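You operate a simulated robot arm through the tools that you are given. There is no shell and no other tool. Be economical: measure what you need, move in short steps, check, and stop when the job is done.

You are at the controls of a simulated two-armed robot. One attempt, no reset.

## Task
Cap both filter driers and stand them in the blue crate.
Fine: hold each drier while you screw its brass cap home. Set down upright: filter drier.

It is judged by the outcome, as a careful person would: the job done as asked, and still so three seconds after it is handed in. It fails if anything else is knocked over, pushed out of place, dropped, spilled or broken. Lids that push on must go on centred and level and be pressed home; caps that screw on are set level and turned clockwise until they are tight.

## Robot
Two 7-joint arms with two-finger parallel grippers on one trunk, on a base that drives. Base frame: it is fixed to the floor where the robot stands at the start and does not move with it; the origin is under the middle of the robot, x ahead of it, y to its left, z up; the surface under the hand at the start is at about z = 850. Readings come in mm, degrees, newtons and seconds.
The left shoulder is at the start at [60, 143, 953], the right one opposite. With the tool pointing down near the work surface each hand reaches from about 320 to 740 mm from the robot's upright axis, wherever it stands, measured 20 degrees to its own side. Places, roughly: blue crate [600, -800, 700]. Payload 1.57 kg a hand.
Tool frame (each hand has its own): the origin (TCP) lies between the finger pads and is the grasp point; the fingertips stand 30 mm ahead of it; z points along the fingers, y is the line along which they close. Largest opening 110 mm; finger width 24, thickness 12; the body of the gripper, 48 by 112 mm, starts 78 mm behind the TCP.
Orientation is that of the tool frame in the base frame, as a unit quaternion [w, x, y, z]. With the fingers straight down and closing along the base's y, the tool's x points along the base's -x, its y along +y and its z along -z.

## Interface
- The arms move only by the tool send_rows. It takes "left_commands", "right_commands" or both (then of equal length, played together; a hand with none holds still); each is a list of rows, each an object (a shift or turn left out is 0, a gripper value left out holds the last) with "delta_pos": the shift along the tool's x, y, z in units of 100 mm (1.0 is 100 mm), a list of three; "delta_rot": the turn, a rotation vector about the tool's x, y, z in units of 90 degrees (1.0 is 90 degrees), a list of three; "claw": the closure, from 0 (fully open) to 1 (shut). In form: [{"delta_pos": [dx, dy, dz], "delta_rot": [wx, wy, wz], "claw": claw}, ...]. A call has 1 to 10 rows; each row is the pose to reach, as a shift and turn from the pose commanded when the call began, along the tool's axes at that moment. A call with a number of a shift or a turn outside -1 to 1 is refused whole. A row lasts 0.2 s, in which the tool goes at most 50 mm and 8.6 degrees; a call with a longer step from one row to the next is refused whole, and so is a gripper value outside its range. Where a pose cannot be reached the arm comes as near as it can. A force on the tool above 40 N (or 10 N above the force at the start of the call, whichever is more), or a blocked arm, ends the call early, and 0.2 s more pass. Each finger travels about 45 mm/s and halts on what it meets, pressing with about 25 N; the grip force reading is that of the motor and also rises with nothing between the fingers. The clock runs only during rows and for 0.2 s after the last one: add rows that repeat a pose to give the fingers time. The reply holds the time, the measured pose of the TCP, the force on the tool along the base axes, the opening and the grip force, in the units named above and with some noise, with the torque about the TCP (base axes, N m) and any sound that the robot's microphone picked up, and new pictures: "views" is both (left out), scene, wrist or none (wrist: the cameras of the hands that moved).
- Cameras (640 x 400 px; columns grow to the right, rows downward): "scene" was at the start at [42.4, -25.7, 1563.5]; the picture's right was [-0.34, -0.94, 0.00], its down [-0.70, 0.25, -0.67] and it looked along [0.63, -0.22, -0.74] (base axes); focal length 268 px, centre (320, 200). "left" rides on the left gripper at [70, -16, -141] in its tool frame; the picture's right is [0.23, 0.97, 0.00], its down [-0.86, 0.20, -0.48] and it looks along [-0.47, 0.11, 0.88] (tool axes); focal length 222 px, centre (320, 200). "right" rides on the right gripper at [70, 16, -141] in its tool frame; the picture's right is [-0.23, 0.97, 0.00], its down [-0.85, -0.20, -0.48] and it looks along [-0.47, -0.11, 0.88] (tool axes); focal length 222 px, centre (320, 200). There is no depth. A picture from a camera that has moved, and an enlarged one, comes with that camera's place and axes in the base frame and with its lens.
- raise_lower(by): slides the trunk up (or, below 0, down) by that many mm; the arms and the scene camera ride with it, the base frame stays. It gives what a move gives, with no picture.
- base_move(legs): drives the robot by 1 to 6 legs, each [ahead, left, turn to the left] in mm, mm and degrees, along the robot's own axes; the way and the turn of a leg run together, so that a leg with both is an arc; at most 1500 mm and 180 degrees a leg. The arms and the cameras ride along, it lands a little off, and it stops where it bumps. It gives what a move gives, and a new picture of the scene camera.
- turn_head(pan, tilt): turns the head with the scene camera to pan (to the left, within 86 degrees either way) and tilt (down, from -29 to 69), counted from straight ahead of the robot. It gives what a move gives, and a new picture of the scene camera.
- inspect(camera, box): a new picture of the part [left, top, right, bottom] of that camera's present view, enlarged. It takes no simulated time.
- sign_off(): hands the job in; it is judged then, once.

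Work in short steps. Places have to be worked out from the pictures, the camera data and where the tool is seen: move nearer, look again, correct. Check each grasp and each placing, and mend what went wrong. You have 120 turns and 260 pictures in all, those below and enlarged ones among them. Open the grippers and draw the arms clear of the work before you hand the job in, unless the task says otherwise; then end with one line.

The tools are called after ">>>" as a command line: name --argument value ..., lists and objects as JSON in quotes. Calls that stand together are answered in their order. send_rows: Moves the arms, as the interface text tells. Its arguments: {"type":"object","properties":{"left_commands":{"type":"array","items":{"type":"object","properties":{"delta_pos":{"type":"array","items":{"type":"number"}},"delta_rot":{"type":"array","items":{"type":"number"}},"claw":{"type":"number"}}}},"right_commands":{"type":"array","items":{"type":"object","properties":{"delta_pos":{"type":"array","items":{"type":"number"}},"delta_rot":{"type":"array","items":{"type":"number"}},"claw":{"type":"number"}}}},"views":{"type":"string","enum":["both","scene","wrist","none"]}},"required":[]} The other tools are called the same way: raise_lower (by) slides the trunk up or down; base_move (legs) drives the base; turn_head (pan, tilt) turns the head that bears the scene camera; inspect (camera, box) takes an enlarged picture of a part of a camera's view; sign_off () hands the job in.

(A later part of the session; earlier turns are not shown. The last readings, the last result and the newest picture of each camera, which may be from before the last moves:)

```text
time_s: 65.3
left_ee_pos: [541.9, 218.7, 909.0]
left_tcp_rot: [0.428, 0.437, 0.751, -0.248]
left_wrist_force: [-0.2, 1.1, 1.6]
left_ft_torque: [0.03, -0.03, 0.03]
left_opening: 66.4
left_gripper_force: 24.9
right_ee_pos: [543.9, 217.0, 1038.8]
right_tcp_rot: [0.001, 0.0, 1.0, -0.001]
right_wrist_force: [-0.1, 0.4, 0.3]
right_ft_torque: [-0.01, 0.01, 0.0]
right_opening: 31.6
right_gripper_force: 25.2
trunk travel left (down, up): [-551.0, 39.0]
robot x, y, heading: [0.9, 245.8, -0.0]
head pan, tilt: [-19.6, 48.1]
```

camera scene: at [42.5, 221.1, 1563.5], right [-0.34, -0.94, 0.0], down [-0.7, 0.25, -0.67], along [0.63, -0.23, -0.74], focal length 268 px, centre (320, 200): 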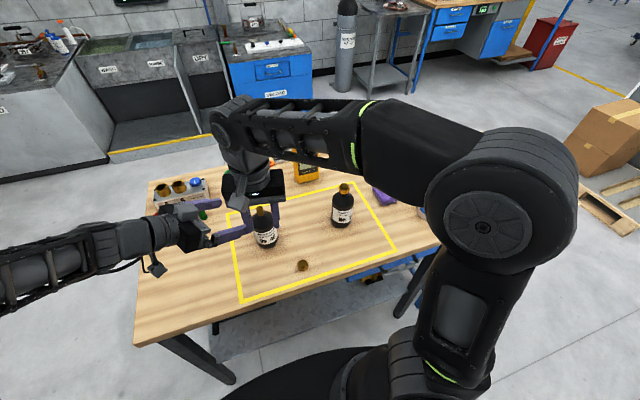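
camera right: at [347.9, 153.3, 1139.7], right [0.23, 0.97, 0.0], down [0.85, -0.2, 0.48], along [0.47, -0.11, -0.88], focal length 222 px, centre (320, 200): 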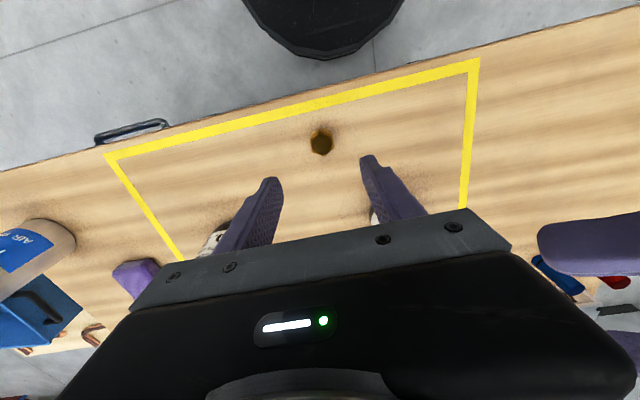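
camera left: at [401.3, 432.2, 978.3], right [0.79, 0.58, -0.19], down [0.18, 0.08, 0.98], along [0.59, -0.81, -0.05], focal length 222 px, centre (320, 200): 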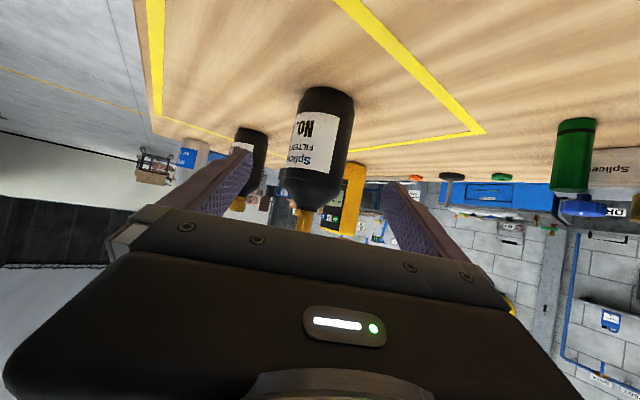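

No force yet at 1039. I keep lowering toward the thread start.

>>> send_rows --right_commands '[{"delta_pos": [0, 0, 0.02]}, {"delta_pos": [0, 0, 0.04]}, {"delta_pos": [0, 0, 0.06]}]' --views "none"

>>> send_rows --right_commands '[{"delta_pos": [0, 0, 0.015]}, {"delta_pos": [0, 0, 0.03]}, {"delta_pos": [0, 0, 0.04]}]' --views "none"

>>> inspect --camera "scene" --box '[236, 185, 300, 225]'

```text
time_s: 66.1
left_ee_pos: [542.7, 218.5, 908.0]
left_tcp_rot: [0.428, 0.437, 0.751, -0.248]
left_wrist_force: [-1.4, 0.8, 1.8]
left_ft_torque: [0.16, -0.27, -0.04]
left_opening: 66.3
left_gripper_force: 24.9
right_ee_pos: [544.4, 216.8, 1032.0]
right_tcp_rot: [0.003, 0.001, 1.0, 0.0]
right_wrist_force: [2.7, 0.5, -0.1]
right_ft_torque: [0.15, -0.05, 0.04]
right_opening: 31.3
right_gripper_force: 25.0
trunk travel left (down, up): [-551.0, 39.0]
robot x, y, heading: [-5.0, 245.7, -0.2]
head pan, tilt: [-19.6, 48.1]
```

```text
time_s: 66.9
left_ee_pos: [542.0, 218.6, 907.4]
left_tcp_rot: [0.427, 0.437, 0.752, -0.248]
left_wrist_force: [9.3, -2.6, -4.8]
left_ft_torque: [-0.4, -0.14, 0.05]
left_opening: 66.1
left_gripper_force: 24.8
right_ee_pos: [544.1, 216.8, 1030.4]
right_tcp_rot: [0.003, 0.0, 1.0, 0.001]
right_wrist_force: [-2.2, -1.5, 31.5]
right_ft_torque: [-0.17, 0.25, -0.03]
right_opening: 31.7
right_gripper_force: 25.0
trunk travel left (down, up): [-551.0, 39.0]
robot x, y, heading: [0.2, 243.1, -0.2]
head pan, tilt: [-19.6, 48.1]
```

```text
10.00 times, centred on (268, 205) of scene
camera zoom: at [41.6, 219.2, 1563.8], right [-0.34, -0.94, 0.0], down [-0.7, 0.25, -0.67], along [0.63, -0.22, -0.74], focal length 2685 px, centre (840, 150)
```

zoom: 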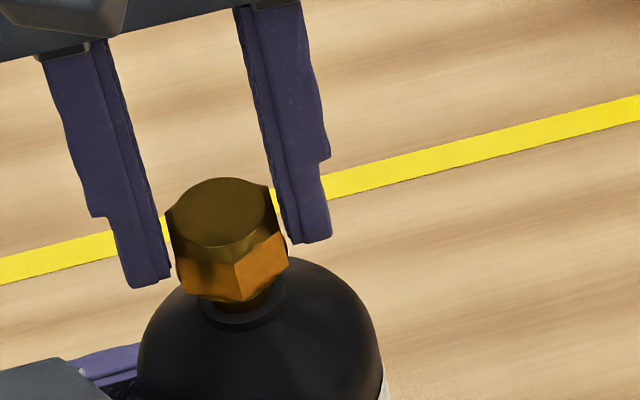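

The cap is over the neck and resting on the threads with 31 N. I ease up 1 mm and begin turning clockwise.

>>> send_rows --right_commands '[{"delta_pos": [0.002, 0, -0.012]}, {"delta_pos": [0.002, 0, -0.012], "delta_rot": [0, 0, 0.095]}, {"delta_pos": [0.002, 0, -0.012], "delta_rot": [0, 0, 0.19]}, {"delta_pos": [0.002, 0, -0.012], "delta_rot": [0, 0, 0.285]}, {"delta_pos": [0.002, 0, -0.01], "delta_rot": [0, 0, 0.38]}, {"delta_pos": [0.002, 0, -0.01], "delta_rot": [0, 0, 0.475]}, {"delta_pos": [0.002, 0, -0.005], "delta_rot": [0, 0, 0.57]}, {"delta_pos": [0.002, 0, -0.005], "delta_rot": [0, 0, 0.665]}, {"delta_pos": [0.002, 0, 0], "delta_rot": [0, 0, 0.76]}, {"delta_pos": [0.002, 0, 0], "delta_rot": [0, 0, 0.855]}]' --views "none"

```text
time_s: 69.1
left_ee_pos: [542.1, 218.7, 908.0]
left_tcp_rot: [0.429, 0.437, 0.751, -0.248]
left_wrist_force: [4.5, -0.8, -2.6]
left_ft_torque: [0.22, -0.23, -0.04]
left_opening: 66.1
left_gripper_force: 24.7
right_ee_pos: [542.8, 217.3, 1029.1]
right_tcp_rot: [0.001, 0.623, 0.782, 0.001]
right_wrist_force: [2.6, 1.4, 26.2]
right_ft_torque: [-0.01, -0.01, -0.05]
right_opening: 31.9
right_gripper_force: 25.0
trunk travel left (down, up): [-551.0, 39.0]
robot x, y, heading: [-3.6, 246.2, 0.1]
head pan, tilt: [-19.6, 48.1]
```

It turned freely, with the push still at 26 N. I ratchet back and continue without adding depth, then check the thread has caught.

>>> send_rows --right_commands '[{"claw": 0.6}, {"delta_rot": [0, 0, -0.095]}, {"delta_rot": [0, 0, -0.19]}, {"delta_rot": [0, 0, -0.285]}, {"delta_rot": [0, 0, -0.38]}, {"delta_rot": [0, 0, -0.475]}, {"delta_rot": [0, 0, -0.57]}, {"delta_rot": [0, 0, -0.665]}, {"delta_rot": [0, 0, -0.76]}, {"delta_rot": [0, 0, -0.855]}]' --views "none"

>>> inspect --camera "scene" --box '[236, 185, 300, 225]'

>>> send_rows --right_commands '[{"delta_rot": [0, 0, -0.095]}, {"delta_rot": [0, 0, -0.19]}, {"delta_rot": [0, 0, -0.285]}, {"delta_rot": [0, 0, -0.38]}, {"delta_rot": [0, 0, -0.475]}, {"delta_rot": [0, 0, -0.475], "claw": 0.85}, {"delta_rot": [0, 0, -0.475], "claw": 0.85}, {"delta_rot": [0, 0, -0.38]}, {"delta_rot": [0, 0, -0.285], "delta_pos": [0, 0, 0.005]}, {"delta_rot": [0, 0, -0.19], "delta_pos": [0, 0, 0.005]}]' --views "none"

>>> send_rows --right_commands '[{"delta_rot": [0, 0, 0.095]}, {"delta_rot": [0, 0, 0.19]}, {"delta_rot": [0, 0, 0.285]}, {"delta_rot": [0, 0, 0.38], "delta_pos": [0, 0, 0.005]}, {"delta_rot": [0, 0, 0.475], "delta_pos": [0, 0, 0.005]}, {"delta_rot": [0, 0, 0.57], "delta_pos": [0, 0, 0.005]}, {"delta_rot": [0, 0, 0.665], "delta_pos": [0, 0, 0.01]}, {"delta_rot": [0, 0, 0.76], "delta_pos": [0, 0, 0.01]}, {"delta_rot": [0, 0, 0.855], "delta_pos": [0, 0, 0.01]}, {"delta_rot": [0, 0, 0.95], "delta_pos": [0, 0, 0.01]}]' --views "none"

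```text
time_s: 71.3
left_ee_pos: [542.9, 217.7, 908.7]
left_tcp_rot: [0.428, 0.436, 0.752, -0.247]
left_wrist_force: [-0.3, -1.4, 0.1]
left_ft_torque: [-0.09, 0.16, 0.05]
left_opening: 66.3
left_gripper_force: 25.3
right_ee_pos: [544.0, 216.8, 1029.6]
right_tcp_rot: [0.0, -0.002, 1.0, -0.001]
right_wrist_force: [0.7, -0.4, -1.0]
right_ft_torque: [-0.01, -0.02, 0.03]
right_opening: 44.2
right_gripper_force: 0.1
trunk travel left (down, up): [-551.0, 39.0]
robot x, y, heading: [1.5, 244.1, 0.2]
head pan, tilt: [-19.6, 48.1]
```

```text
10.00 times, centred on (268, 205) of scene
camera zoom: at [42.4, 219.5, 1563.5], right [-0.34, -0.94, 0.0], down [-0.7, 0.25, -0.67], along [0.63, -0.22, -0.74], focal length 2685 px, centre (840, 150)
```

zoom: 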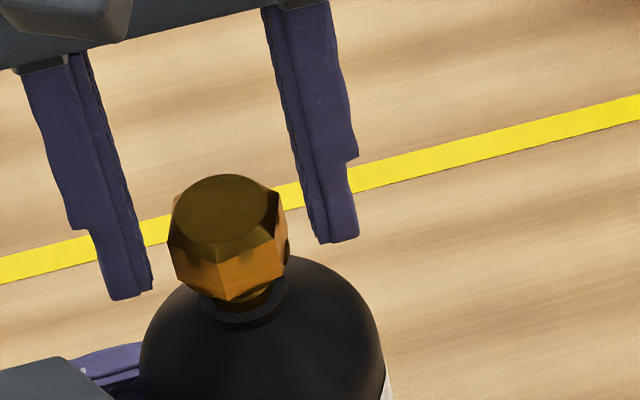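

```text
time_s: 73.5
left_ee_pos: [543.0, 218.7, 908.4]
left_tcp_rot: [0.428, 0.437, 0.752, -0.247]
left_wrist_force: [0.6, -0.8, 1.6]
left_ft_torque: [-0.17, 0.07, -0.02]
left_opening: 66.2
left_gripper_force: 24.7
right_ee_pos: [544.0, 217.1, 1027.9]
right_tcp_rot: [0.0, -0.148, 0.989, -0.001]
right_wrist_force: [0.2, -1.5, 1.6]
right_ft_torque: [-0.03, 0.03, -0.01]
right_opening: 31.8
right_gripper_force: 25.1
trunk travel left (down, up): [-551.0, 39.0]
robot x, y, heading: [0.5, 245.9, 0.1]
head pan, tilt: [-19.6, 48.1]
```

```text
time_s: 75.7
left_ee_pos: [543.6, 216.6, 908.8]
left_tcp_rot: [0.429, 0.436, 0.752, -0.247]
left_wrist_force: [1.4, -3.6, 0.5]
left_ft_torque: [0.33, -0.21, 0.01]
left_opening: 66.2
left_gripper_force: 25.1
right_ee_pos: [542.9, 217.1, 1026.5]
right_tcp_rot: [0.001, 0.563, 0.826, 0.0]
right_wrist_force: [-0.4, 4.6, 3.0]
right_ft_torque: [0.08, 0.07, -0.02]
right_opening: 31.4
right_gripper_force: 25.2
trunk travel left (down, up): [-551.0, 39.0]
robot x, y, heading: [0.0, 245.3, -0.2]
head pan, tilt: [-19.6, 48.1]
```

The thread has caught: force is low and the cap is sinking. I continue with the same ratchet cycle.

>>> send_rows --right_commands '[{"claw": 0.6}, {"delta_rot": [0, 0, -0.095]}, {"delta_rot": [0, 0, -0.19]}, {"delta_rot": [0, 0, -0.285]}, {"delta_rot": [0, 0, -0.38]}, {"delta_rot": [0, 0, -0.475]}, {"delta_rot": [0, 0, -0.57]}, {"delta_rot": [0, 0, -0.665]}, {"delta_rot": [0, 0, -0.76]}, {"delta_rot": [0, 0, -0.855]}]' --views "none"

>>> send_rows --right_commands '[{"delta_rot": [0, 0, -0.095]}, {"delta_rot": [0, 0, -0.19]}, {"delta_rot": [0, 0, -0.285]}, {"delta_rot": [0, 0, -0.38]}, {"delta_rot": [0, 0, -0.475], "delta_pos": [0, 0, 0.01]}, {"delta_rot": [0, 0, -0.475], "delta_pos": [0, 0, 0.01], "claw": 0.85}, {"delta_rot": [0, 0, -0.475], "delta_pos": [0, 0, 0.01], "claw": 0.85}, {"delta_rot": [0, 0, -0.38], "delta_pos": [0, 0, 0.01]}, {"delta_rot": [0, 0, -0.285], "delta_pos": [0, 0, 0.015]}, {"delta_rot": [0, 0, -0.19], "delta_pos": [0, 0, 0.015]}]' --views "none"

>>> send_rows --right_commands '[{"delta_rot": [0, 0, 0.095]}, {"delta_rot": [0, 0, 0.19]}, {"delta_rot": [0, 0, 0.285]}, {"delta_rot": [0, 0, 0.38], "delta_pos": [0, 0, 0.005]}, {"delta_rot": [0, 0, 0.475], "delta_pos": [0, 0, 0.005]}, {"delta_rot": [0, 0, 0.57], "delta_pos": [0, 0, 0.005]}, {"delta_rot": [0, 0, 0.665], "delta_pos": [0, 0, 0.01]}, {"delta_rot": [0, 0, 0.76], "delta_pos": [0, 0, 0.01]}, {"delta_rot": [0, 0, 0.855], "delta_pos": [0, 0, 0.01]}, {"delta_rot": [0, 0, 0.95], "delta_pos": [0, 0, 0.01]}]' --views "none"

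```text
time_s: 77.9
left_ee_pos: [542.6, 218.7, 908.4]
left_tcp_rot: [0.428, 0.436, 0.752, -0.247]
left_wrist_force: [0.6, -0.1, 1.5]
left_ft_torque: [-0.05, -0.02, 0.02]
left_opening: 66.2
left_gripper_force: 24.8
right_ee_pos: [543.2, 217.2, 1026.1]
right_tcp_rot: [0.0, -0.075, 0.997, 0.0]
right_wrist_force: [-0.4, 0.3, 0.6]
right_ft_torque: [0.02, -0.02, 0.05]
right_opening: 44.1
right_gripper_force: 0.0
trunk travel left (down, up): [-551.0, 39.0]
robot x, y, heading: [-0.7, 246.6, 0.1]
head pan, tilt: [-19.6, 48.1]
```

```text
time_s: 80.1
left_ee_pos: [543.3, 217.8, 907.9]
left_tcp_rot: [0.429, 0.436, 0.751, -0.248]
left_wrist_force: [0.6, 0.1, 2.8]
left_ft_torque: [-0.02, -0.03, -0.07]
left_opening: 66.2
left_gripper_force: 25.0
right_ee_pos: [542.7, 217.9, 1024.8]
right_tcp_rot: [0.001, -0.22, 0.975, 0.0]
right_wrist_force: [0.2, 0.4, 0.8]
right_ft_torque: [-0.02, 0.02, 0.0]
right_opening: 31.5
right_gripper_force: 25.3
trunk travel left (down, up): [-551.0, 39.0]
robot x, y, heading: [0.2, 247.3, -0.0]
head pan, tilt: [-19.6, 48.1]
```

```text
time_s: 82.3
left_ee_pos: [542.6, 218.2, 907.3]
left_tcp_rot: [0.428, 0.436, 0.751, -0.248]
left_wrist_force: [-0.4, -1.9, 1.9]
left_ft_torque: [0.13, -0.15, -0.04]
left_opening: 66.5
left_gripper_force: 24.7
right_ee_pos: [544.0, 217.6, 1024.5]
right_tcp_rot: [0.0, 0.502, 0.865, 0.0]
right_wrist_force: [1.9, 2.2, 0.8]
right_ft_torque: [0.06, -0.04, 0.0]
right_opening: 31.4
right_gripper_force: 25.4
trunk travel left (down, up): [-551.0, 39.0]
robot x, y, heading: [-0.7, 243.3, 0.1]
head pan, tilt: [-19.6, 48.1]
```

The turning is smooth and forces are low. One more full cycle should reach tight.

>>> send_rows --right_commands '[{"claw": 0.6}, {"delta_rot": [0, 0, -0.095]}, {"delta_rot": [0, 0, -0.19]}, {"delta_rot": [0, 0, -0.285]}, {"delta_rot": [0, 0, -0.38]}, {"delta_rot": [0, 0, -0.475]}, {"delta_rot": [0, 0, -0.57]}, {"delta_rot": [0, 0, -0.665]}, {"delta_rot": [0, 0, -0.76]}, {"delta_rot": [0, 0, -0.855]}]' --views "none"

>>> send_rows --right_commands '[{"delta_rot": [0, 0, -0.095]}, {"delta_rot": [0, 0, -0.19]}, {"delta_rot": [0, 0, -0.285]}, {"delta_rot": [0, 0, -0.38]}, {"delta_rot": [0, 0, -0.475], "delta_pos": [0, 0, 0.01]}, {"delta_rot": [0, 0, -0.475], "delta_pos": [0, 0, 0.01], "claw": 0.85}, {"delta_rot": [0, 0, -0.475], "delta_pos": [0, 0, 0.01], "claw": 0.85}, {"delta_rot": [0, 0, -0.38], "delta_pos": [0, 0, 0.01]}, {"delta_rot": [0, 0, -0.285], "delta_pos": [0, 0, 0.015]}, {"delta_rot": [0, 0, -0.19], "delta_pos": [0, 0, 0.015]}]' --views "none"

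>>> send_rows --right_commands '[{"delta_rot": [0, 0, 0.095]}, {"delta_rot": [0, 0, 0.19]}, {"delta_rot": [0, 0, 0.285]}, {"delta_rot": [0, 0, 0.38], "delta_pos": [0, 0, 0.005]}, {"delta_rot": [0, 0, 0.475], "delta_pos": [0, 0, 0.005]}, {"delta_rot": [0, 0, 0.57], "delta_pos": [0, 0, 0.005]}, {"delta_rot": [0, 0, 0.665], "delta_pos": [0, 0, 0.01]}, {"delta_rot": [0, 0, 0.76], "delta_pos": [0, 0, 0.01]}, {"delta_rot": [0, 0, 0.855], "delta_pos": [0, 0, 0.01]}, {"delta_rot": [0, 0, 0.95], "delta_pos": [0, 0, 0.01]}]' --views "none"

```text
time_s: 84.5
left_ee_pos: [542.7, 218.4, 907.8]
left_tcp_rot: [0.429, 0.436, 0.751, -0.248]
left_wrist_force: [-1.6, -0.2, 3.0]
left_ft_torque: [0.01, 0.08, 0.03]
left_opening: 66.3
left_gripper_force: 24.1
right_ee_pos: [543.2, 217.0, 1025.0]
right_tcp_rot: [0.0, -0.149, 0.989, -0.001]
right_wrist_force: [-0.1, -0.7, 0.7]
right_ft_torque: [0.02, 0.0, 0.03]
right_opening: 44.4
right_gripper_force: 0.0
trunk travel left (down, up): [-551.0, 39.0]
robot x, y, heading: [1.3, 246.7, -0.2]
head pan, tilt: [-19.6, 48.1]
```

```text
time_s: 86.7
left_ee_pos: [541.9, 218.3, 908.1]
left_tcp_rot: [0.428, 0.436, 0.752, -0.247]
left_wrist_force: [-1.1, -0.7, 2.1]
left_ft_torque: [0.0, -0.1, -0.03]
left_opening: 66.4
left_gripper_force: 25.4
right_ee_pos: [543.0, 217.7, 1022.1]
right_tcp_rot: [0.001, -0.293, 0.956, 0.0]
right_wrist_force: [1.5, -0.5, 0.8]
right_ft_torque: [0.02, -0.07, 0.0]
right_opening: 31.7
right_gripper_force: 25.1
trunk travel left (down, up): [-551.0, 39.0]
robot x, y, heading: [-3.0, 241.8, -0.4]
head pan, tilt: [-19.6, 48.1]
```

```text
time_s: 88.9
left_ee_pos: [542.1, 219.9, 908.1]
left_tcp_rot: [0.428, 0.437, 0.752, -0.247]
left_wrist_force: [0.6, -1.2, 1.3]
left_ft_torque: [0.1, 0.04, -0.69]
left_opening: 66.2
left_gripper_force: 25.0
right_ee_pos: [542.4, 217.0, 1021.9]
right_tcp_rot: [0.001, 0.433, 0.901, 0.0]
right_wrist_force: [0.3, 1.5, 1.5]
right_ft_torque: [0.02, 0.0, 0.71]
right_opening: 31.3
right_gripper_force: 25.1
trunk travel left (down, up): [-551.0, 39.0]
robot x, y, heading: [6.6, 239.8, -0.0]
head pan, tilt: [-19.6, 48.1]
```

Torque is 0.71 N·m, the same tight stop as the first. I give a small extra turn, then release and look.

>>> send_rows --right_commands '[{"delta_rot": [0, 0, 0.05]}, {"delta_rot": [0, 0, 0.1]}, {"delta_rot": [0, 0, 0.15]}, {"delta_rot": [0, 0, 0.2]}]' --views "none"

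>>> send_rows --right_commands '[{"claw": 0.55}, {"claw": 0.55}, {"delta_pos": [0, 0, -0.3]}, {"delta_pos": [0, 0, -0.5]}]' --views "none"

>>> inspect --camera "scene" --box '[236, 190, 300, 230]'

```text
time_s: 89.9
left_ee_pos: [542.3, 217.0, 907.9]
left_tcp_rot: [0.428, 0.437, 0.751, -0.249]
left_wrist_force: [-1.0, -1.7, 1.3]
left_ft_torque: [0.17, -0.15, -0.41]
left_opening: 66.2
left_gripper_force: 24.8
right_ee_pos: [543.5, 217.1, 1022.3]
right_tcp_rot: [0.0, 0.569, 0.822, -0.001]
right_wrist_force: [1.4, 1.7, 1.0]
right_ft_torque: [0.03, -0.04, 0.41]
right_opening: 31.3
right_gripper_force: 24.9
trunk travel left (down, up): [-551.0, 39.0]
robot x, y, heading: [4.2, 245.8, 0.0]
head pan, tilt: [-19.6, 48.1]
```

```text
time_s: 90.9
left_ee_pos: [542.9, 218.1, 908.7]
left_tcp_rot: [0.428, 0.436, 0.752, -0.248]
left_wrist_force: [-0.9, -0.8, 1.6]
left_ft_torque: [-0.2, 0.03, 0.02]
left_opening: 66.3
left_gripper_force: 25.4
right_ee_pos: [543.7, 217.1, 1072.6]
right_tcp_rot: [0.001, 0.569, 0.822, 0.0]
right_wrist_force: [-0.3, 0.5, 0.0]
right_ft_torque: [-0.01, 0.0, 0.03]
right_opening: 49.3
right_gripper_force: 0.1
trunk travel left (down, up): [-551.0, 39.0]
robot x, y, heading: [1.2, 244.7, -0.3]
head pan, tilt: [-19.6, 48.1]
```

```text
10.00 times, centred on (268, 210) of scene
camera zoom: at [42.3, 219.6, 1563.5], right [-0.34, -0.94, 0.0], down [-0.7, 0.25, -0.67], along [0.63, -0.22, -0.74], focal length 2685 px, centre (840, 100)
```

zoom: 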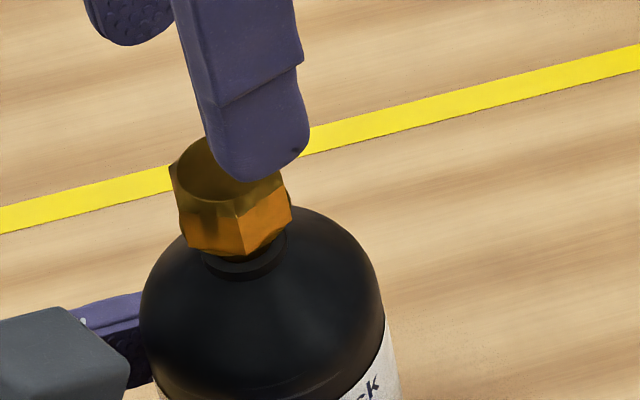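

It looks seated like the first one. I regrip with a firm confirming turn, as before.

>>> send_rows --right_commands '[{"delta_pos": [0, 0, 0.4]}, {"delta_pos": [0, 0, 0.51]}, {"delta_pos": [0, 0, 0.51], "claw": 0.85}, {"delta_pos": [0, 0, 0.51], "claw": 0.85}, {"delta_pos": [0, 0, 0.51], "delta_rot": [0, 0, 0.05]}, {"delta_pos": [0, 0, 0.51], "delta_rot": [0, 0, 0.1]}, {"delta_pos": [0, 0, 0.51], "delta_rot": [0, 0, 0.15]}, {"delta_pos": [0, 0, 0.51], "delta_rot": [0, 0, 0.2]}]' --views "none"

>>> send_rows --right_commands '[{"claw": 0.55}, {"claw": 0.55}, {"delta_pos": [0, 0, -0.3]}, {"delta_pos": [0, 0, -0.5]}]' --views "none"

>>> inspect --camera "scene" --box '[236, 190, 300, 230]'

```text
time_s: 92.7
left_ee_pos: [542.2, 217.3, 908.2]
left_tcp_rot: [0.428, 0.436, 0.752, -0.247]
left_wrist_force: [-1.4, 0.4, 2.3]
left_ft_torque: [0.1, 0.05, -0.54]
left_opening: 66.1
left_gripper_force: 24.8
right_ee_pos: [542.6, 218.2, 1020.0]
right_tcp_rot: [0.001, 0.691, 0.723, 0.0]
right_wrist_force: [1.2, 0.9, -0.4]
right_ft_torque: [-0.04, 0.01, 0.52]
right_opening: 29.3
right_gripper_force: 25.0
trunk travel left (down, up): [-551.0, 39.0]
robot x, y, heading: [0.4, 241.7, 0.0]
head pan, tilt: [-19.6, 48.1]
```

```text
time_s: 93.7
left_ee_pos: [542.2, 218.7, 908.2]
left_tcp_rot: [0.428, 0.437, 0.752, -0.248]
left_wrist_force: [-1.9, -0.8, 1.1]
left_ft_torque: [0.01, 0.1, 0.04]
left_opening: 66.2
left_gripper_force: 25.5
right_ee_pos: [542.5, 217.8, 1071.9]
right_tcp_rot: [0.001, 0.691, 0.723, -0.001]
right_wrist_force: [0.2, 0.5, -0.7]
right_ft_torque: [0.01, -0.04, 0.03]
right_opening: 49.7
right_gripper_force: 0.1
trunk travel left (down, up): [-551.0, 39.0]
robot x, y, heading: [0.4, 242.3, -0.1]
head pan, tilt: [-19.6, 48.1]
```

```text
10.00 times, centred on (268, 210) of scene
camera zoom: at [42.3, 219.7, 1563.5], right [-0.34, -0.94, 0.0], down [-0.7, 0.25, -0.67], along [0.63, -0.22, -0.74], focal length 2685 px, centre (840, 100)
```

zoom: 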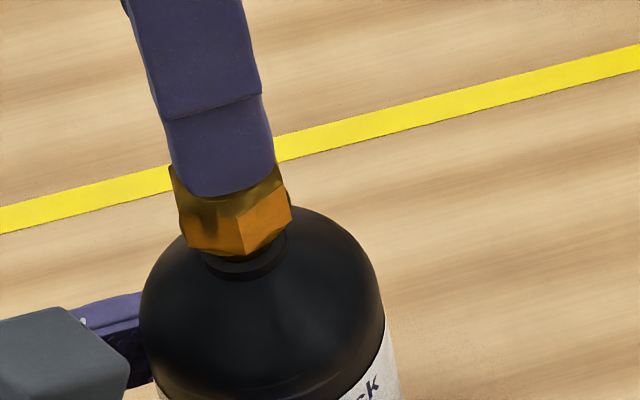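

The hex hasn't moved, so both caps are tight. Next I free drier 46 from the left hand and take it from above with the right hand: left opens and retreats while right opens wide.

>>> send_rows --left_commands '[{"claw": 0.3}, {"claw": 0.0}, {"claw": 0.0}, {"claw": 0.0}, {"delta_pos": [0, 0, -0.15]}, {"delta_pos": [0, 0, -0.3]}, {"delta_pos": [0, 0, -0.5]}, {"delta_pos": [0, 0, -0.7]}, {"delta_pos": [0, 0, -0.9]}, {"delta_pos": [0, 0, -1.0]}]' --right_commands '[{"claw": 0.3}, {"claw": 0.0}, {}, {}, {}, {}, {}, {}, {}, {}]' --views "none"

>>> send_rows --left_commands '[{"delta_pos": [0, 0, -0.3]}, {"delta_pos": [-0.2, 0, -0.6]}, {"delta_pos": [-0.4, 0, -0.8]}, {"delta_pos": [-0.4, 0, -0.8]}]' --right_commands '[{"delta_pos": [0, 0, 0.25]}, {"delta_pos": [0, 0, 0.5]}, {"delta_pos": [0, 0, 0.75]}, {"delta_pos": [0, 0, 0.9]}]' --views "both"

```text
time_s: 95.9
left_ee_pos: [499.8, 293.4, 959.2]
left_tcp_rot: [0.428, 0.436, 0.752, -0.248]
left_wrist_force: [0.1, -0.4, 0.0]
left_ft_torque: [-0.03, -0.01, 0.01]
left_opening: 109.9
left_gripper_force: 0.1
right_ee_pos: [543.5, 217.6, 1071.8]
right_tcp_rot: [0.0, 0.69, 0.723, -0.001]
right_wrist_force: [0.4, -0.5, -0.6]
right_ft_torque: [-0.04, -0.01, -0.01]
right_opening: 109.8
right_gripper_force: 0.0
trunk travel left (down, up): [-551.0, 39.0]
robot x, y, heading: [2.6, 244.4, -0.4]
head pan, tilt: [-19.6, 48.1]
```

```text
time_s: 96.9
left_ee_pos: [476.0, 333.5, 1034.2]
left_tcp_rot: [0.428, 0.436, 0.752, -0.248]
left_wrist_force: [0.1, -0.5, 0.0]
left_ft_torque: [0.0, -0.02, 0.0]
left_opening: 109.8
left_gripper_force: 0.0
right_ee_pos: [542.7, 215.5, 981.8]
right_tcp_rot: [0.0, 0.691, 0.723, -0.001]
right_wrist_force: [0.2, -0.4, -0.1]
right_ft_torque: [-0.01, 0.01, 0.03]
right_opening: 109.8
right_gripper_force: 0.2
trunk travel left (down, up): [-551.0, 39.0]
robot x, y, heading: [-0.4, 244.6, -0.2]
head pan, tilt: [-19.6, 48.1]
camera scene: at [42.9, 219.7, 1563.5], right [-0.34, -0.94, 0.0], down [-0.7, 0.25, -0.67], along [0.63, -0.22, -0.74], focal length 268 px, centre (320, 200)
camera right: at [555.3, 287.8, 1122.8], right [0.98, -0.18, 0.0], down [-0.16, -0.86, 0.48], along [-0.09, -0.47, -0.88], focal length 222 px, centre (320, 200)
camera left: at [384.7, 462.0, 1045.2], right [0.79, 0.58, -0.19], down [0.19, 0.08, 0.98], along [0.59, -0.81, -0.05], focal length 222 px, centre (320, 200)
```

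scene: 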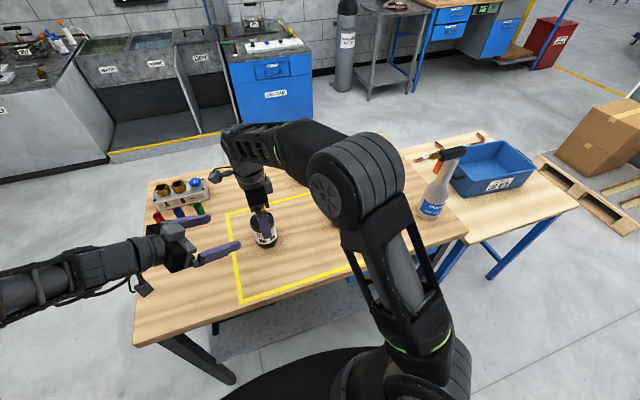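
right: 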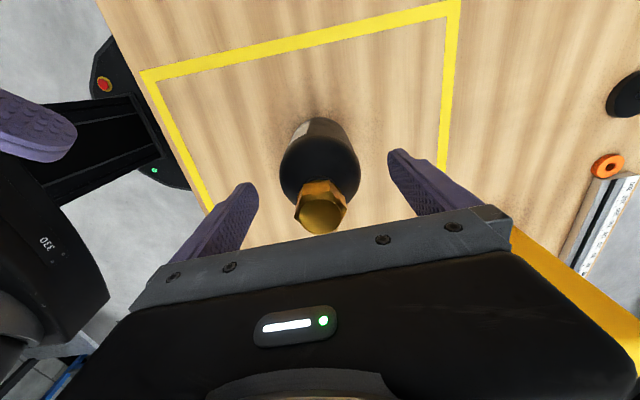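
left: 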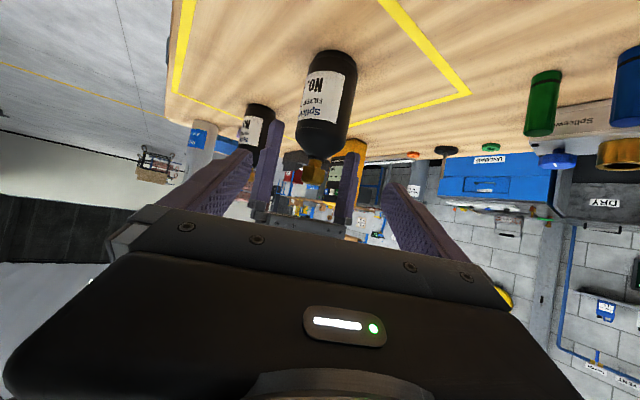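

The drier is centred between the right fingers. I lower to about z=936, grip the body and lift slightly.

>>> send_rows --right_commands '[{"delta_pos": [0, 0.01, 0.2]}, {"delta_pos": [0, 0.01, 0.4]}, {"delta_pos": [0, 0.01, 0.46]}, {"delta_pos": [0, 0.01, 0.46], "claw": 0.3}, {"delta_pos": [0, 0.01, 0.46], "claw": 0.6}, {"delta_pos": [0, 0.01, 0.46], "claw": 0.6}, {"delta_pos": [0, 0.01, 0.46], "claw": 0.6}, {"delta_pos": [0, 0.01, 0.46], "claw": 0.6}]' --views "none"

>>> send_rows --right_commands '[{"delta_pos": [0, 0, -0.2]}, {"delta_pos": [0, 0, -0.5]}, {"delta_pos": [0, 0, -0.8]}, {"delta_pos": [0, 0, -1.0]}]' --views "both"

```text
time_s: 98.7
left_ee_pos: [476.4, 334.2, 1033.0]
left_tcp_rot: [0.428, 0.436, 0.752, -0.248]
left_wrist_force: [0.4, 0.1, -0.4]
left_ft_torque: [0.0, -0.01, -0.01]
left_opening: 109.9
left_gripper_force: 0.1
right_ee_pos: [543.6, 217.7, 935.3]
right_tcp_rot: [0.0, 0.691, 0.723, -0.001]
right_wrist_force: [-3.1, -0.8, -0.1]
right_ft_torque: [0.0, 0.3, 0.04]
right_opening: 66.4
right_gripper_force: 25.2
trunk travel left (down, up): [-551.0, 39.0]
robot x, y, heading: [0.4, 245.5, 0.2]
head pan, tilt: [-19.6, 48.1]
```

```text
time_s: 99.7
left_ee_pos: [476.2, 335.5, 1035.0]
left_tcp_rot: [0.428, 0.436, 0.752, -0.248]
left_wrist_force: [-0.5, 0.0, -0.5]
left_ft_torque: [-0.01, 0.01, 0.0]
left_opening: 109.9
left_gripper_force: 0.1
right_ee_pos: [543.7, 217.3, 1035.6]
right_tcp_rot: [0.0, 0.691, 0.723, -0.001]
right_wrist_force: [-0.4, -0.1, -6.0]
right_ft_torque: [0.0, -0.03, 0.01]
right_opening: 66.4
right_gripper_force: 25.0
trunk travel left (down, up): [-551.0, 39.0]
robot x, y, heading: [0.7, 245.6, 0.1]
head pan, tilt: [-19.6, 48.1]
camera scene: at [42.8, 219.8, 1563.5], right [-0.34, -0.94, 0.0], down [-0.7, 0.25, -0.67], along [0.63, -0.22, -0.74], focal length 268 px, centre (320, 200)
camera right: at [556.6, 288.4, 1176.1], right [0.98, -0.18, 0.0], down [-0.16, -0.86, 0.48], along [-0.09, -0.47, -0.88], focal length 222 px, centre (320, 200)
```

scene: 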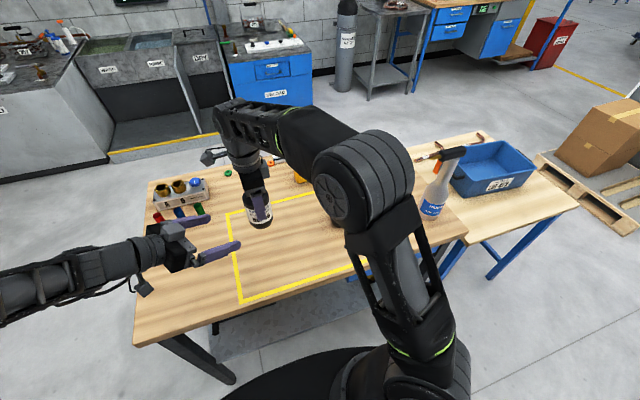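
right: 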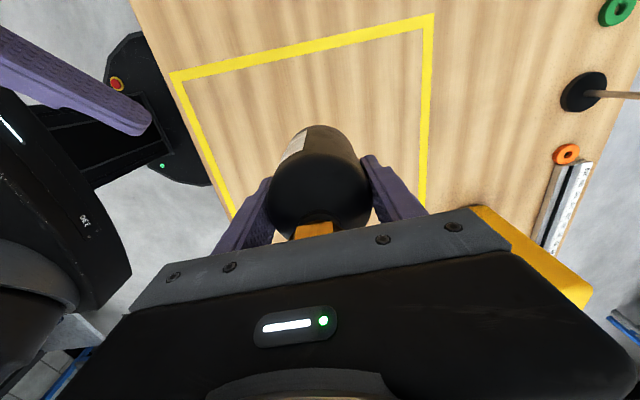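

Drier 46 is held securely and hangs upright. I back away from the table, drive right past the spray bottle, and come forward at the crate.

>>> base_move --legs '[[-350, 0, 0], [0, -1035, 0], [350, 0, 0]]'

```text
time_s: 108.8
left_ee_pos: [482.8, -701.1, 1033.3]
left_tcp_rot: [0.429, 0.434, 0.753, -0.247]
left_wrist_force: [-0.1, 0.1, 0.2]
left_ft_torque: [0.0, 0.03, -0.03]
left_opening: 110.3
left_gripper_force: 0.1
right_ee_pos: [552.1, -815.7, 1033.4]
right_tcp_rot: [0.0, 0.689, 0.725, 0.0]
right_wrist_force: [-0.9, -0.2, -6.1]
right_ft_torque: [0.05, 0.01, 0.0]
right_opening: 66.8
right_gripper_force: 24.8
trunk travel left (down, up): [-551.0, 39.0]
robot x, y, heading: [5.5, -793.4, 0.7]
head pan, tilt: [-19.6, 48.1]
camera scene: at [50.3, -818.4, 1563.4], right [-0.33, -0.94, 0.0], down [-0.7, 0.25, -0.67], along [0.63, -0.22, -0.74], focal length 268 px, centre (320, 200)
```

scene: 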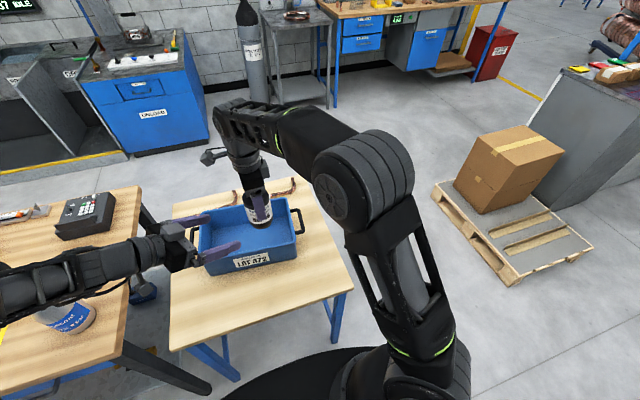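

We are at the crate. I look closely at the crate and at the spray bottle near the left arm.

>>> inspect --camera "scene" --box '[160, 170, 320, 290]'

>>> inspect --camera "scene" --box '[0, 180, 200, 360]'

>>> inspect --camera "right" --box '[0, 0, 640, 400]'

```text
3.33 times, centred on (240, 230) of scene
camera zoom: at [50.3, -818.4, 1563.4], right [-0.33, -0.94, 0.0], down [-0.7, 0.25, -0.67], along [0.63, -0.22, -0.74], focal length 895 px, centre (587, 100)
```

zoom: 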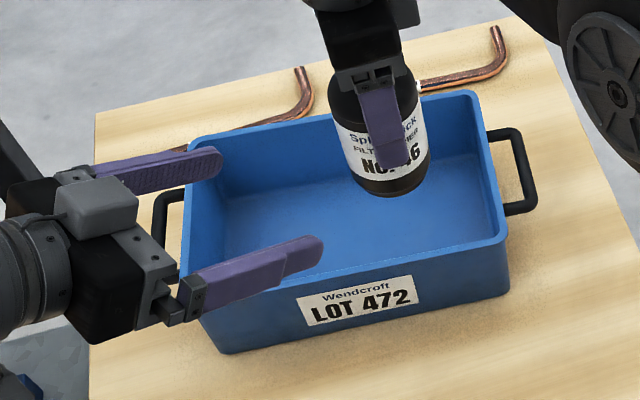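

```text
2.22 times, centred on (100, 270) of scene
camera zoom: at [50.3, -818.4, 1563.4], right [-0.33, -0.94, 0.0], down [-0.7, 0.25, -0.67], along [0.63, -0.22, -0.74], focal length 597 px, centre (809, 44)
```

zoom: 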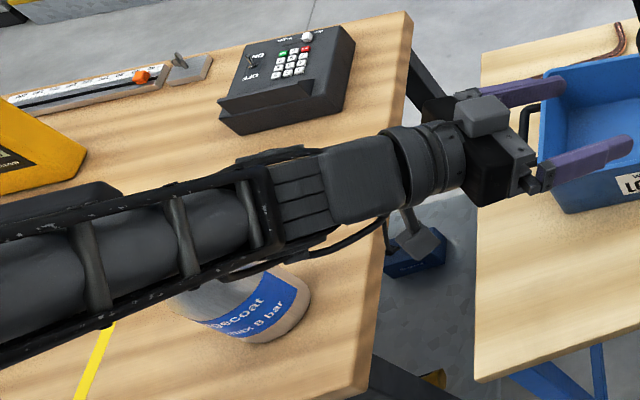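

```text
1.00 times, centred on (320, 200) of right (not enlarged: the box is as wide or as high as the picture)
camera zoom: at [563.3, -746.3, 1175.5], right [0.98, -0.18, 0.0], down [-0.15, -0.86, 0.48], along [-0.08, -0.47, -0.88], focal length 222 px, centre (320, 200)
```

zoom: 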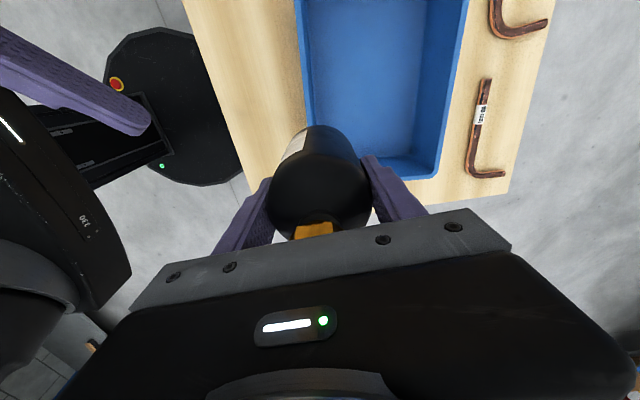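

The bottle is unmoved and the crate is clear. I take the crate centre as about (658,-756), its floor near z≈705 and its rim near 812. Drier 46 goes to about (650,-831), so I move over and start down.

>>> send_rows --right_commands '[{"delta_pos": [-0.06, 0.3, 0]}, {"delta_pos": [-0.12, 0.6, 0]}, {"delta_pos": [-0.2, 0.97, 0]}, {"delta_pos": [-0.2, 0.97, 0.3]}, {"delta_pos": [-0.2, 0.97, 0.6]}, {"delta_pos": [-0.2, 0.97, 0.9]}, {"delta_pos": [-0.2, 0.97, 0.9]}]' --views "both"

>>> inspect --camera "scene" --box '[180, 170, 320, 275]'

```text
time_s: 110.4
left_ee_pos: [481.3, -700.4, 1033.9]
left_tcp_rot: [0.429, 0.433, 0.753, -0.247]
left_wrist_force: [-0.4, 0.5, -0.9]
left_ft_torque: [-0.03, 0.01, 0.03]
left_opening: 109.9
left_gripper_force: 0.0
right_ee_pos: [647.3, -831.7, 943.5]
right_tcp_rot: [0.001, 0.689, 0.725, -0.001]
right_wrist_force: [-0.8, -0.4, -5.9]
right_ft_torque: [0.01, -0.04, -0.02]
right_opening: 66.4
right_gripper_force: 25.4
right hand out of reach, approached as far as the arm can: row 3
trunk travel left (down, up): [-551.0, 39.0]
robot x, y, heading: [8.2, -791.3, 0.3]
head pan, tilt: [-19.6, 48.1]
camera scene: at [48.7, -818.4, 1563.5], right [-0.33, -0.94, 0.0], down [-0.7, 0.25, -0.67], along [0.63, -0.22, -0.74], focal length 268 px, centre (320, 200)
camera right: at [660.3, -761.4, 1085.3], right [0.98, -0.18, 0.0], down [-0.15, -0.86, 0.48], along [-0.08, -0.47, -0.88], focal length 222 px, centre (320, 200)
```

scene: 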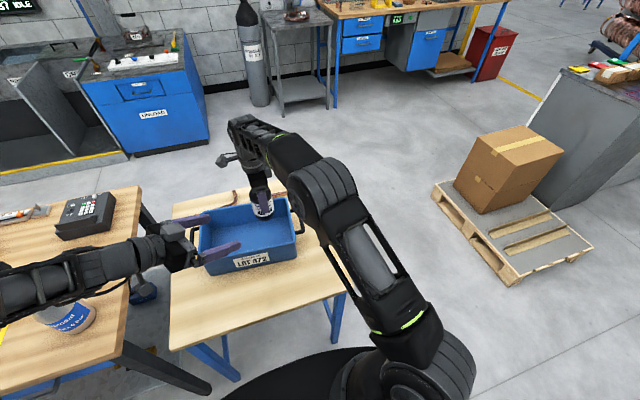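
right: 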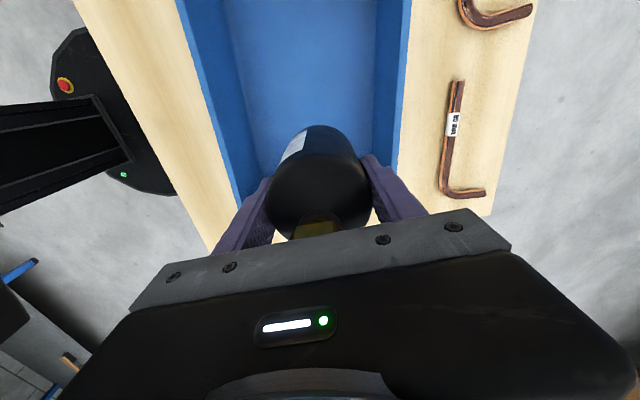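

```text
3.81 times, centred on (250, 222) of scene
camera zoom: at [48.7, -818.4, 1563.5], right [-0.33, -0.94, 0.0], down [-0.7, 0.25, -0.67], along [0.63, -0.22, -0.74], focal length 1023 px, centre (587, 114)
```

zoom: 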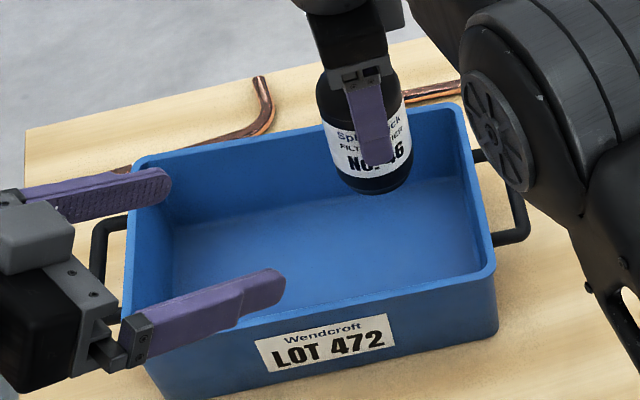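

The drier is above the right part of the crate, well inside the walls. I lower it the rest of the way, the last part slowly.

>>> send_rows --right_commands '[{"delta_pos": [0, 0, 0.3]}, {"delta_pos": [0, 0, 0.6]}, {"delta_pos": [0, 0, 0.85]}, {"delta_pos": [0, 0, 1.0]}]' --views "none"

>>> send_rows --right_commands '[{"delta_pos": [0, 0, 0.2]}, {"delta_pos": [0, 0, 0.35]}, {"delta_pos": [0, 0, 0.43]}, {"delta_pos": [0, 0, 0.47]}, {"delta_pos": [0, 0, 0.5]}]' --views "scene"

```text
time_s: 111.4
left_ee_pos: [482.9, -701.6, 1034.2]
left_tcp_rot: [0.429, 0.433, 0.753, -0.246]
left_wrist_force: [0.2, 0.1, 0.1]
left_ft_torque: [0.01, -0.01, 0.01]
left_opening: 110.1
left_gripper_force: 0.0
right_ee_pos: [648.1, -832.1, 843.5]
right_tcp_rot: [0.001, 0.689, 0.725, 0.0]
right_wrist_force: [-0.9, -0.4, -6.0]
right_ft_torque: [0.01, 0.0, 0.0]
right_opening: 66.6
right_gripper_force: 25.2
trunk travel left (down, up): [-551.0, 39.0]
robot x, y, heading: [5.9, -795.6, 0.4]
head pan, tilt: [-19.6, 48.1]
```

```text
time_s: 112.4
left_ee_pos: [480.5, -701.3, 1034.3]
left_tcp_rot: [0.429, 0.434, 0.753, -0.246]
left_wrist_force: [0.3, 0.4, -0.4]
left_ft_torque: [0.03, -0.01, -0.01]
left_opening: 110.0
left_gripper_force: 0.1
right_ee_pos: [651.5, -831.4, 808.3]
right_tcp_rot: [0.003, 0.689, 0.725, 0.003]
right_wrist_force: [-6.3, -2.1, 20.8]
right_ft_torque: [-0.16, 0.99, -0.01]
right_opening: 66.9
right_gripper_force: 25.3
trunk travel left (down, up): [-551.0, 39.0]
robot x, y, heading: [5.1, -793.8, -0.0]
head pan, tilt: [-19.6, 48.1]
stopped in row 4 (right hand): the force on the tool passed its limit at 46 N (the readings are from after the stop); the commanded pose is now the measured one
camera scene: at [46.5, -818.4, 1563.8], right [-0.33, -0.94, 0.0], down [-0.7, 0.25, -0.67], along [0.63, -0.22, -0.74], focal length 268 px, centre (320, 200)
```

scene: 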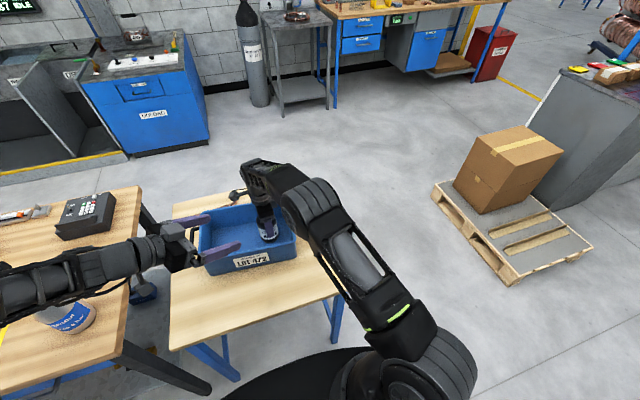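

Contact came at TCP 808, a bit higher than expected, with some torque. I look closely before releasing.

>>> inspect --camera "scene" --box '[210, 180, 306, 270]'

>>> inspect --camera "right" --box '[120, 0, 480, 225]'

```text
4.44 times, centred on (258, 225) of scene
camera zoom: at [46.5, -818.4, 1563.8], right [-0.33, -0.94, 0.0], down [-0.7, 0.25, -0.67], along [0.63, -0.22, -0.74], focal length 1193 px, centre (596, 89)
```

zoom: 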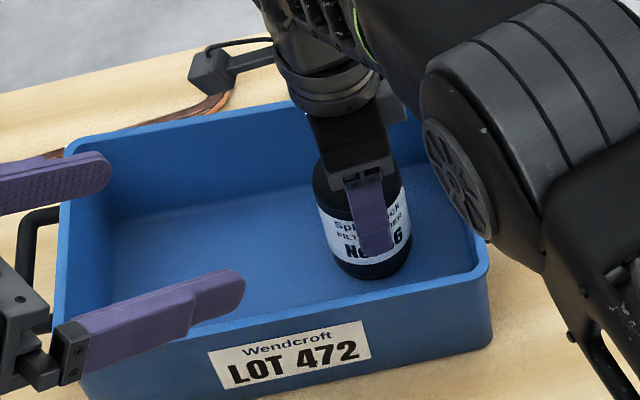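

```text
1.78 times, centred on (300, 112) of right
camera zoom: at [661.2, -761.4, 949.8], right [0.98, -0.18, 0.01], down [-0.16, -0.87, 0.48], along [-0.08, -0.47, -0.88], focal length 395 px, centre (356, 356)
```

zoom: 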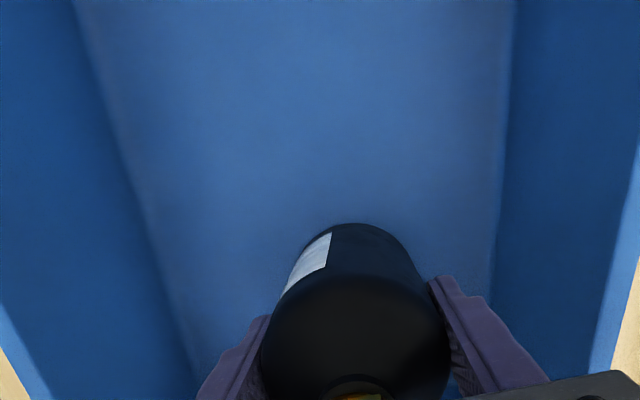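

The drier is on the crate floor and clear of the walls. I ease off the push, open partly, and check that it stands.

>>> send_rows --right_commands '[{"delta_pos": [0, 0, -0.005]}, {"delta_pos": [0, 0, -0.01]}, {"delta_pos": [0, 0, -0.01], "claw": 0.33}, {"delta_pos": [0, 0, -0.01], "claw": 0.2}, {"delta_pos": [0, 0, -0.01], "claw": 0.2}, {"delta_pos": [0, 0, -0.01], "claw": 0.2}]' --views "wrist"

```text
time_s: 113.8
left_ee_pos: [480.0, -700.9, 1033.8]
left_tcp_rot: [0.43, 0.433, 0.753, -0.245]
left_wrist_force: [0.0, 0.2, 0.0]
left_ft_torque: [-0.02, 0.02, -0.02]
left_opening: 109.8
left_gripper_force: 0.1
right_ee_pos: [649.9, -830.8, 808.3]
right_tcp_rot: [0.005, 0.689, 0.725, 0.004]
right_wrist_force: [1.8, -0.5, 27.9]
right_ft_torque: [-0.02, 0.21, -0.02]
right_opening: 88.1
right_gripper_force: 0.0
trunk travel left (down, up): [-551.0, 39.0]
robot x, y, heading: [8.2, -792.4, 0.5]
head pan, tilt: [-19.6, 48.1]
camera right: at [660.9, -761.2, 949.4], right [0.98, -0.18, 0.01], down [-0.16, -0.87, 0.48], along [-0.07, -0.47, -0.88], focal length 222 px, centre (320, 200)
```

right: 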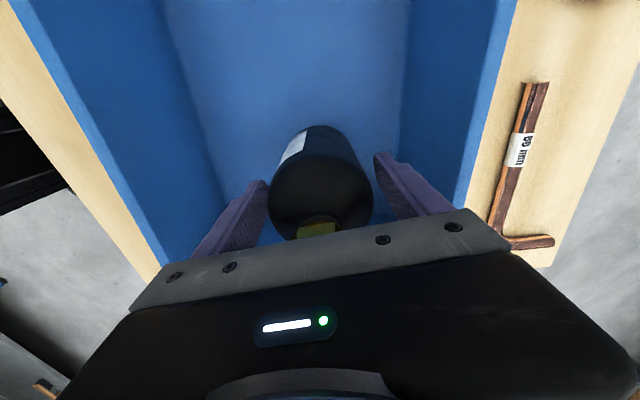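

The remaining push on the open hand is the palm bearing on the cap, so the drier stands on the floor. I rise straight up.

>>> send_rows --right_commands '[{"delta_pos": [0, 0, -0.05]}, {"delta_pos": [0, 0, -0.1]}, {"delta_pos": [0, 0, -0.3]}, {"delta_pos": [0, 0, -0.55]}, {"delta_pos": [0, 0, -0.8]}, {"delta_pos": [0, 0, -1.0]}]' --views "none"

>>> send_rows --right_commands '[{"delta_pos": [0, 0, -0.3]}, {"delta_pos": [0, 0, -0.6]}, {"delta_pos": [0, 0, -0.9]}, {"delta_pos": [0, -0.4, -1.0]}, {"delta_pos": [0, -0.8, -1.0]}]' --views "both"

>>> inspect --camera "scene" --box '[180, 180, 324, 270]'

```text
time_s: 115.2
left_ee_pos: [481.4, -701.4, 1033.4]
left_tcp_rot: [0.429, 0.435, 0.753, -0.247]
left_wrist_force: [-0.4, 0.3, -0.7]
left_ft_torque: [0.04, 0.0, 0.0]
left_opening: 110.3
left_gripper_force: 0.1
right_ee_pos: [651.2, -832.9, 907.2]
right_tcp_rot: [0.003, 0.689, 0.725, 0.003]
right_wrist_force: [0.3, 0.9, -0.6]
right_ft_torque: [0.04, -0.03, 0.0]
right_opening: 88.0
right_gripper_force: 0.0
trunk travel left (down, up): [-551.0, 39.0]
robot x, y, heading: [7.1, -791.9, 0.5]
head pan, tilt: [-19.6, 48.1]
```

```text
time_s: 116.4
left_ee_pos: [480.4, -701.9, 1034.6]
left_tcp_rot: [0.429, 0.434, 0.753, -0.246]
left_wrist_force: [0.0, -0.5, -1.1]
left_ft_torque: [-0.01, 0.0, 0.0]
left_opening: 110.3
left_gripper_force: 0.1
right_ee_pos: [568.3, -836.6, 1005.4]
right_tcp_rot: [0.003, 0.688, 0.726, 0.004]
right_wrist_force: [0.0, 0.1, -0.2]
right_ft_torque: [0.04, 0.0, -0.01]
right_opening: 88.3
right_gripper_force: 0.0
trunk travel left (down, up): [-551.0, 39.0]
robot x, y, heading: [8.0, -794.1, 0.4]
head pan, tilt: [-19.6, 48.1]
camera scene: at [47.8, -818.7, 1563.5], right [-0.33, -0.94, 0.0], down [-0.7, 0.25, -0.67], along [0.63, -0.22, -0.74], focal length 268 px, centre (320, 200)
camera right: at [579.5, -766.0, 1146.7], right [0.98, -0.18, 0.01], down [-0.16, -0.86, 0.48], along [-0.08, -0.47, -0.88], focal length 222 px, centre (320, 200)
```

scene: 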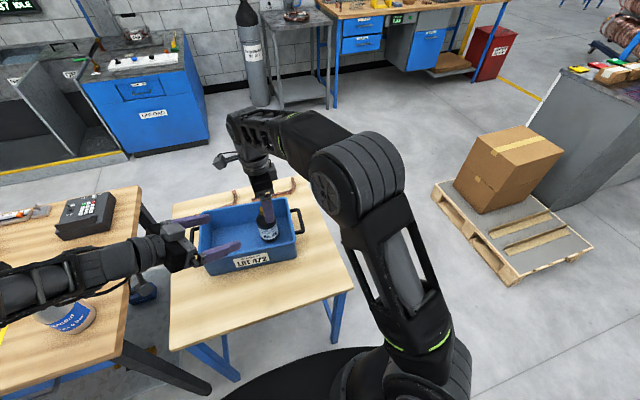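
right: 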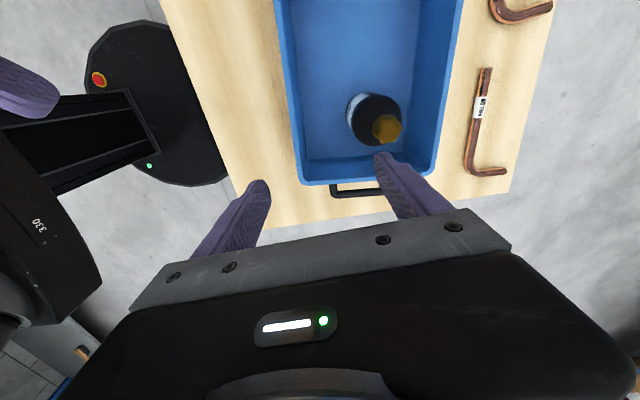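

```text
4.44 times, centred on (252, 225) of scene
camera zoom: at [47.8, -818.7, 1563.5], right [-0.33, -0.94, 0.0], down [-0.7, 0.25, -0.67], along [0.63, -0.22, -0.74], focal length 1193 px, centre (622, 89)
```

zoom: 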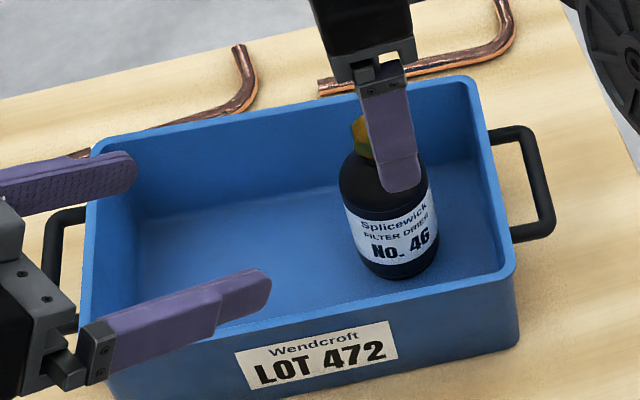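

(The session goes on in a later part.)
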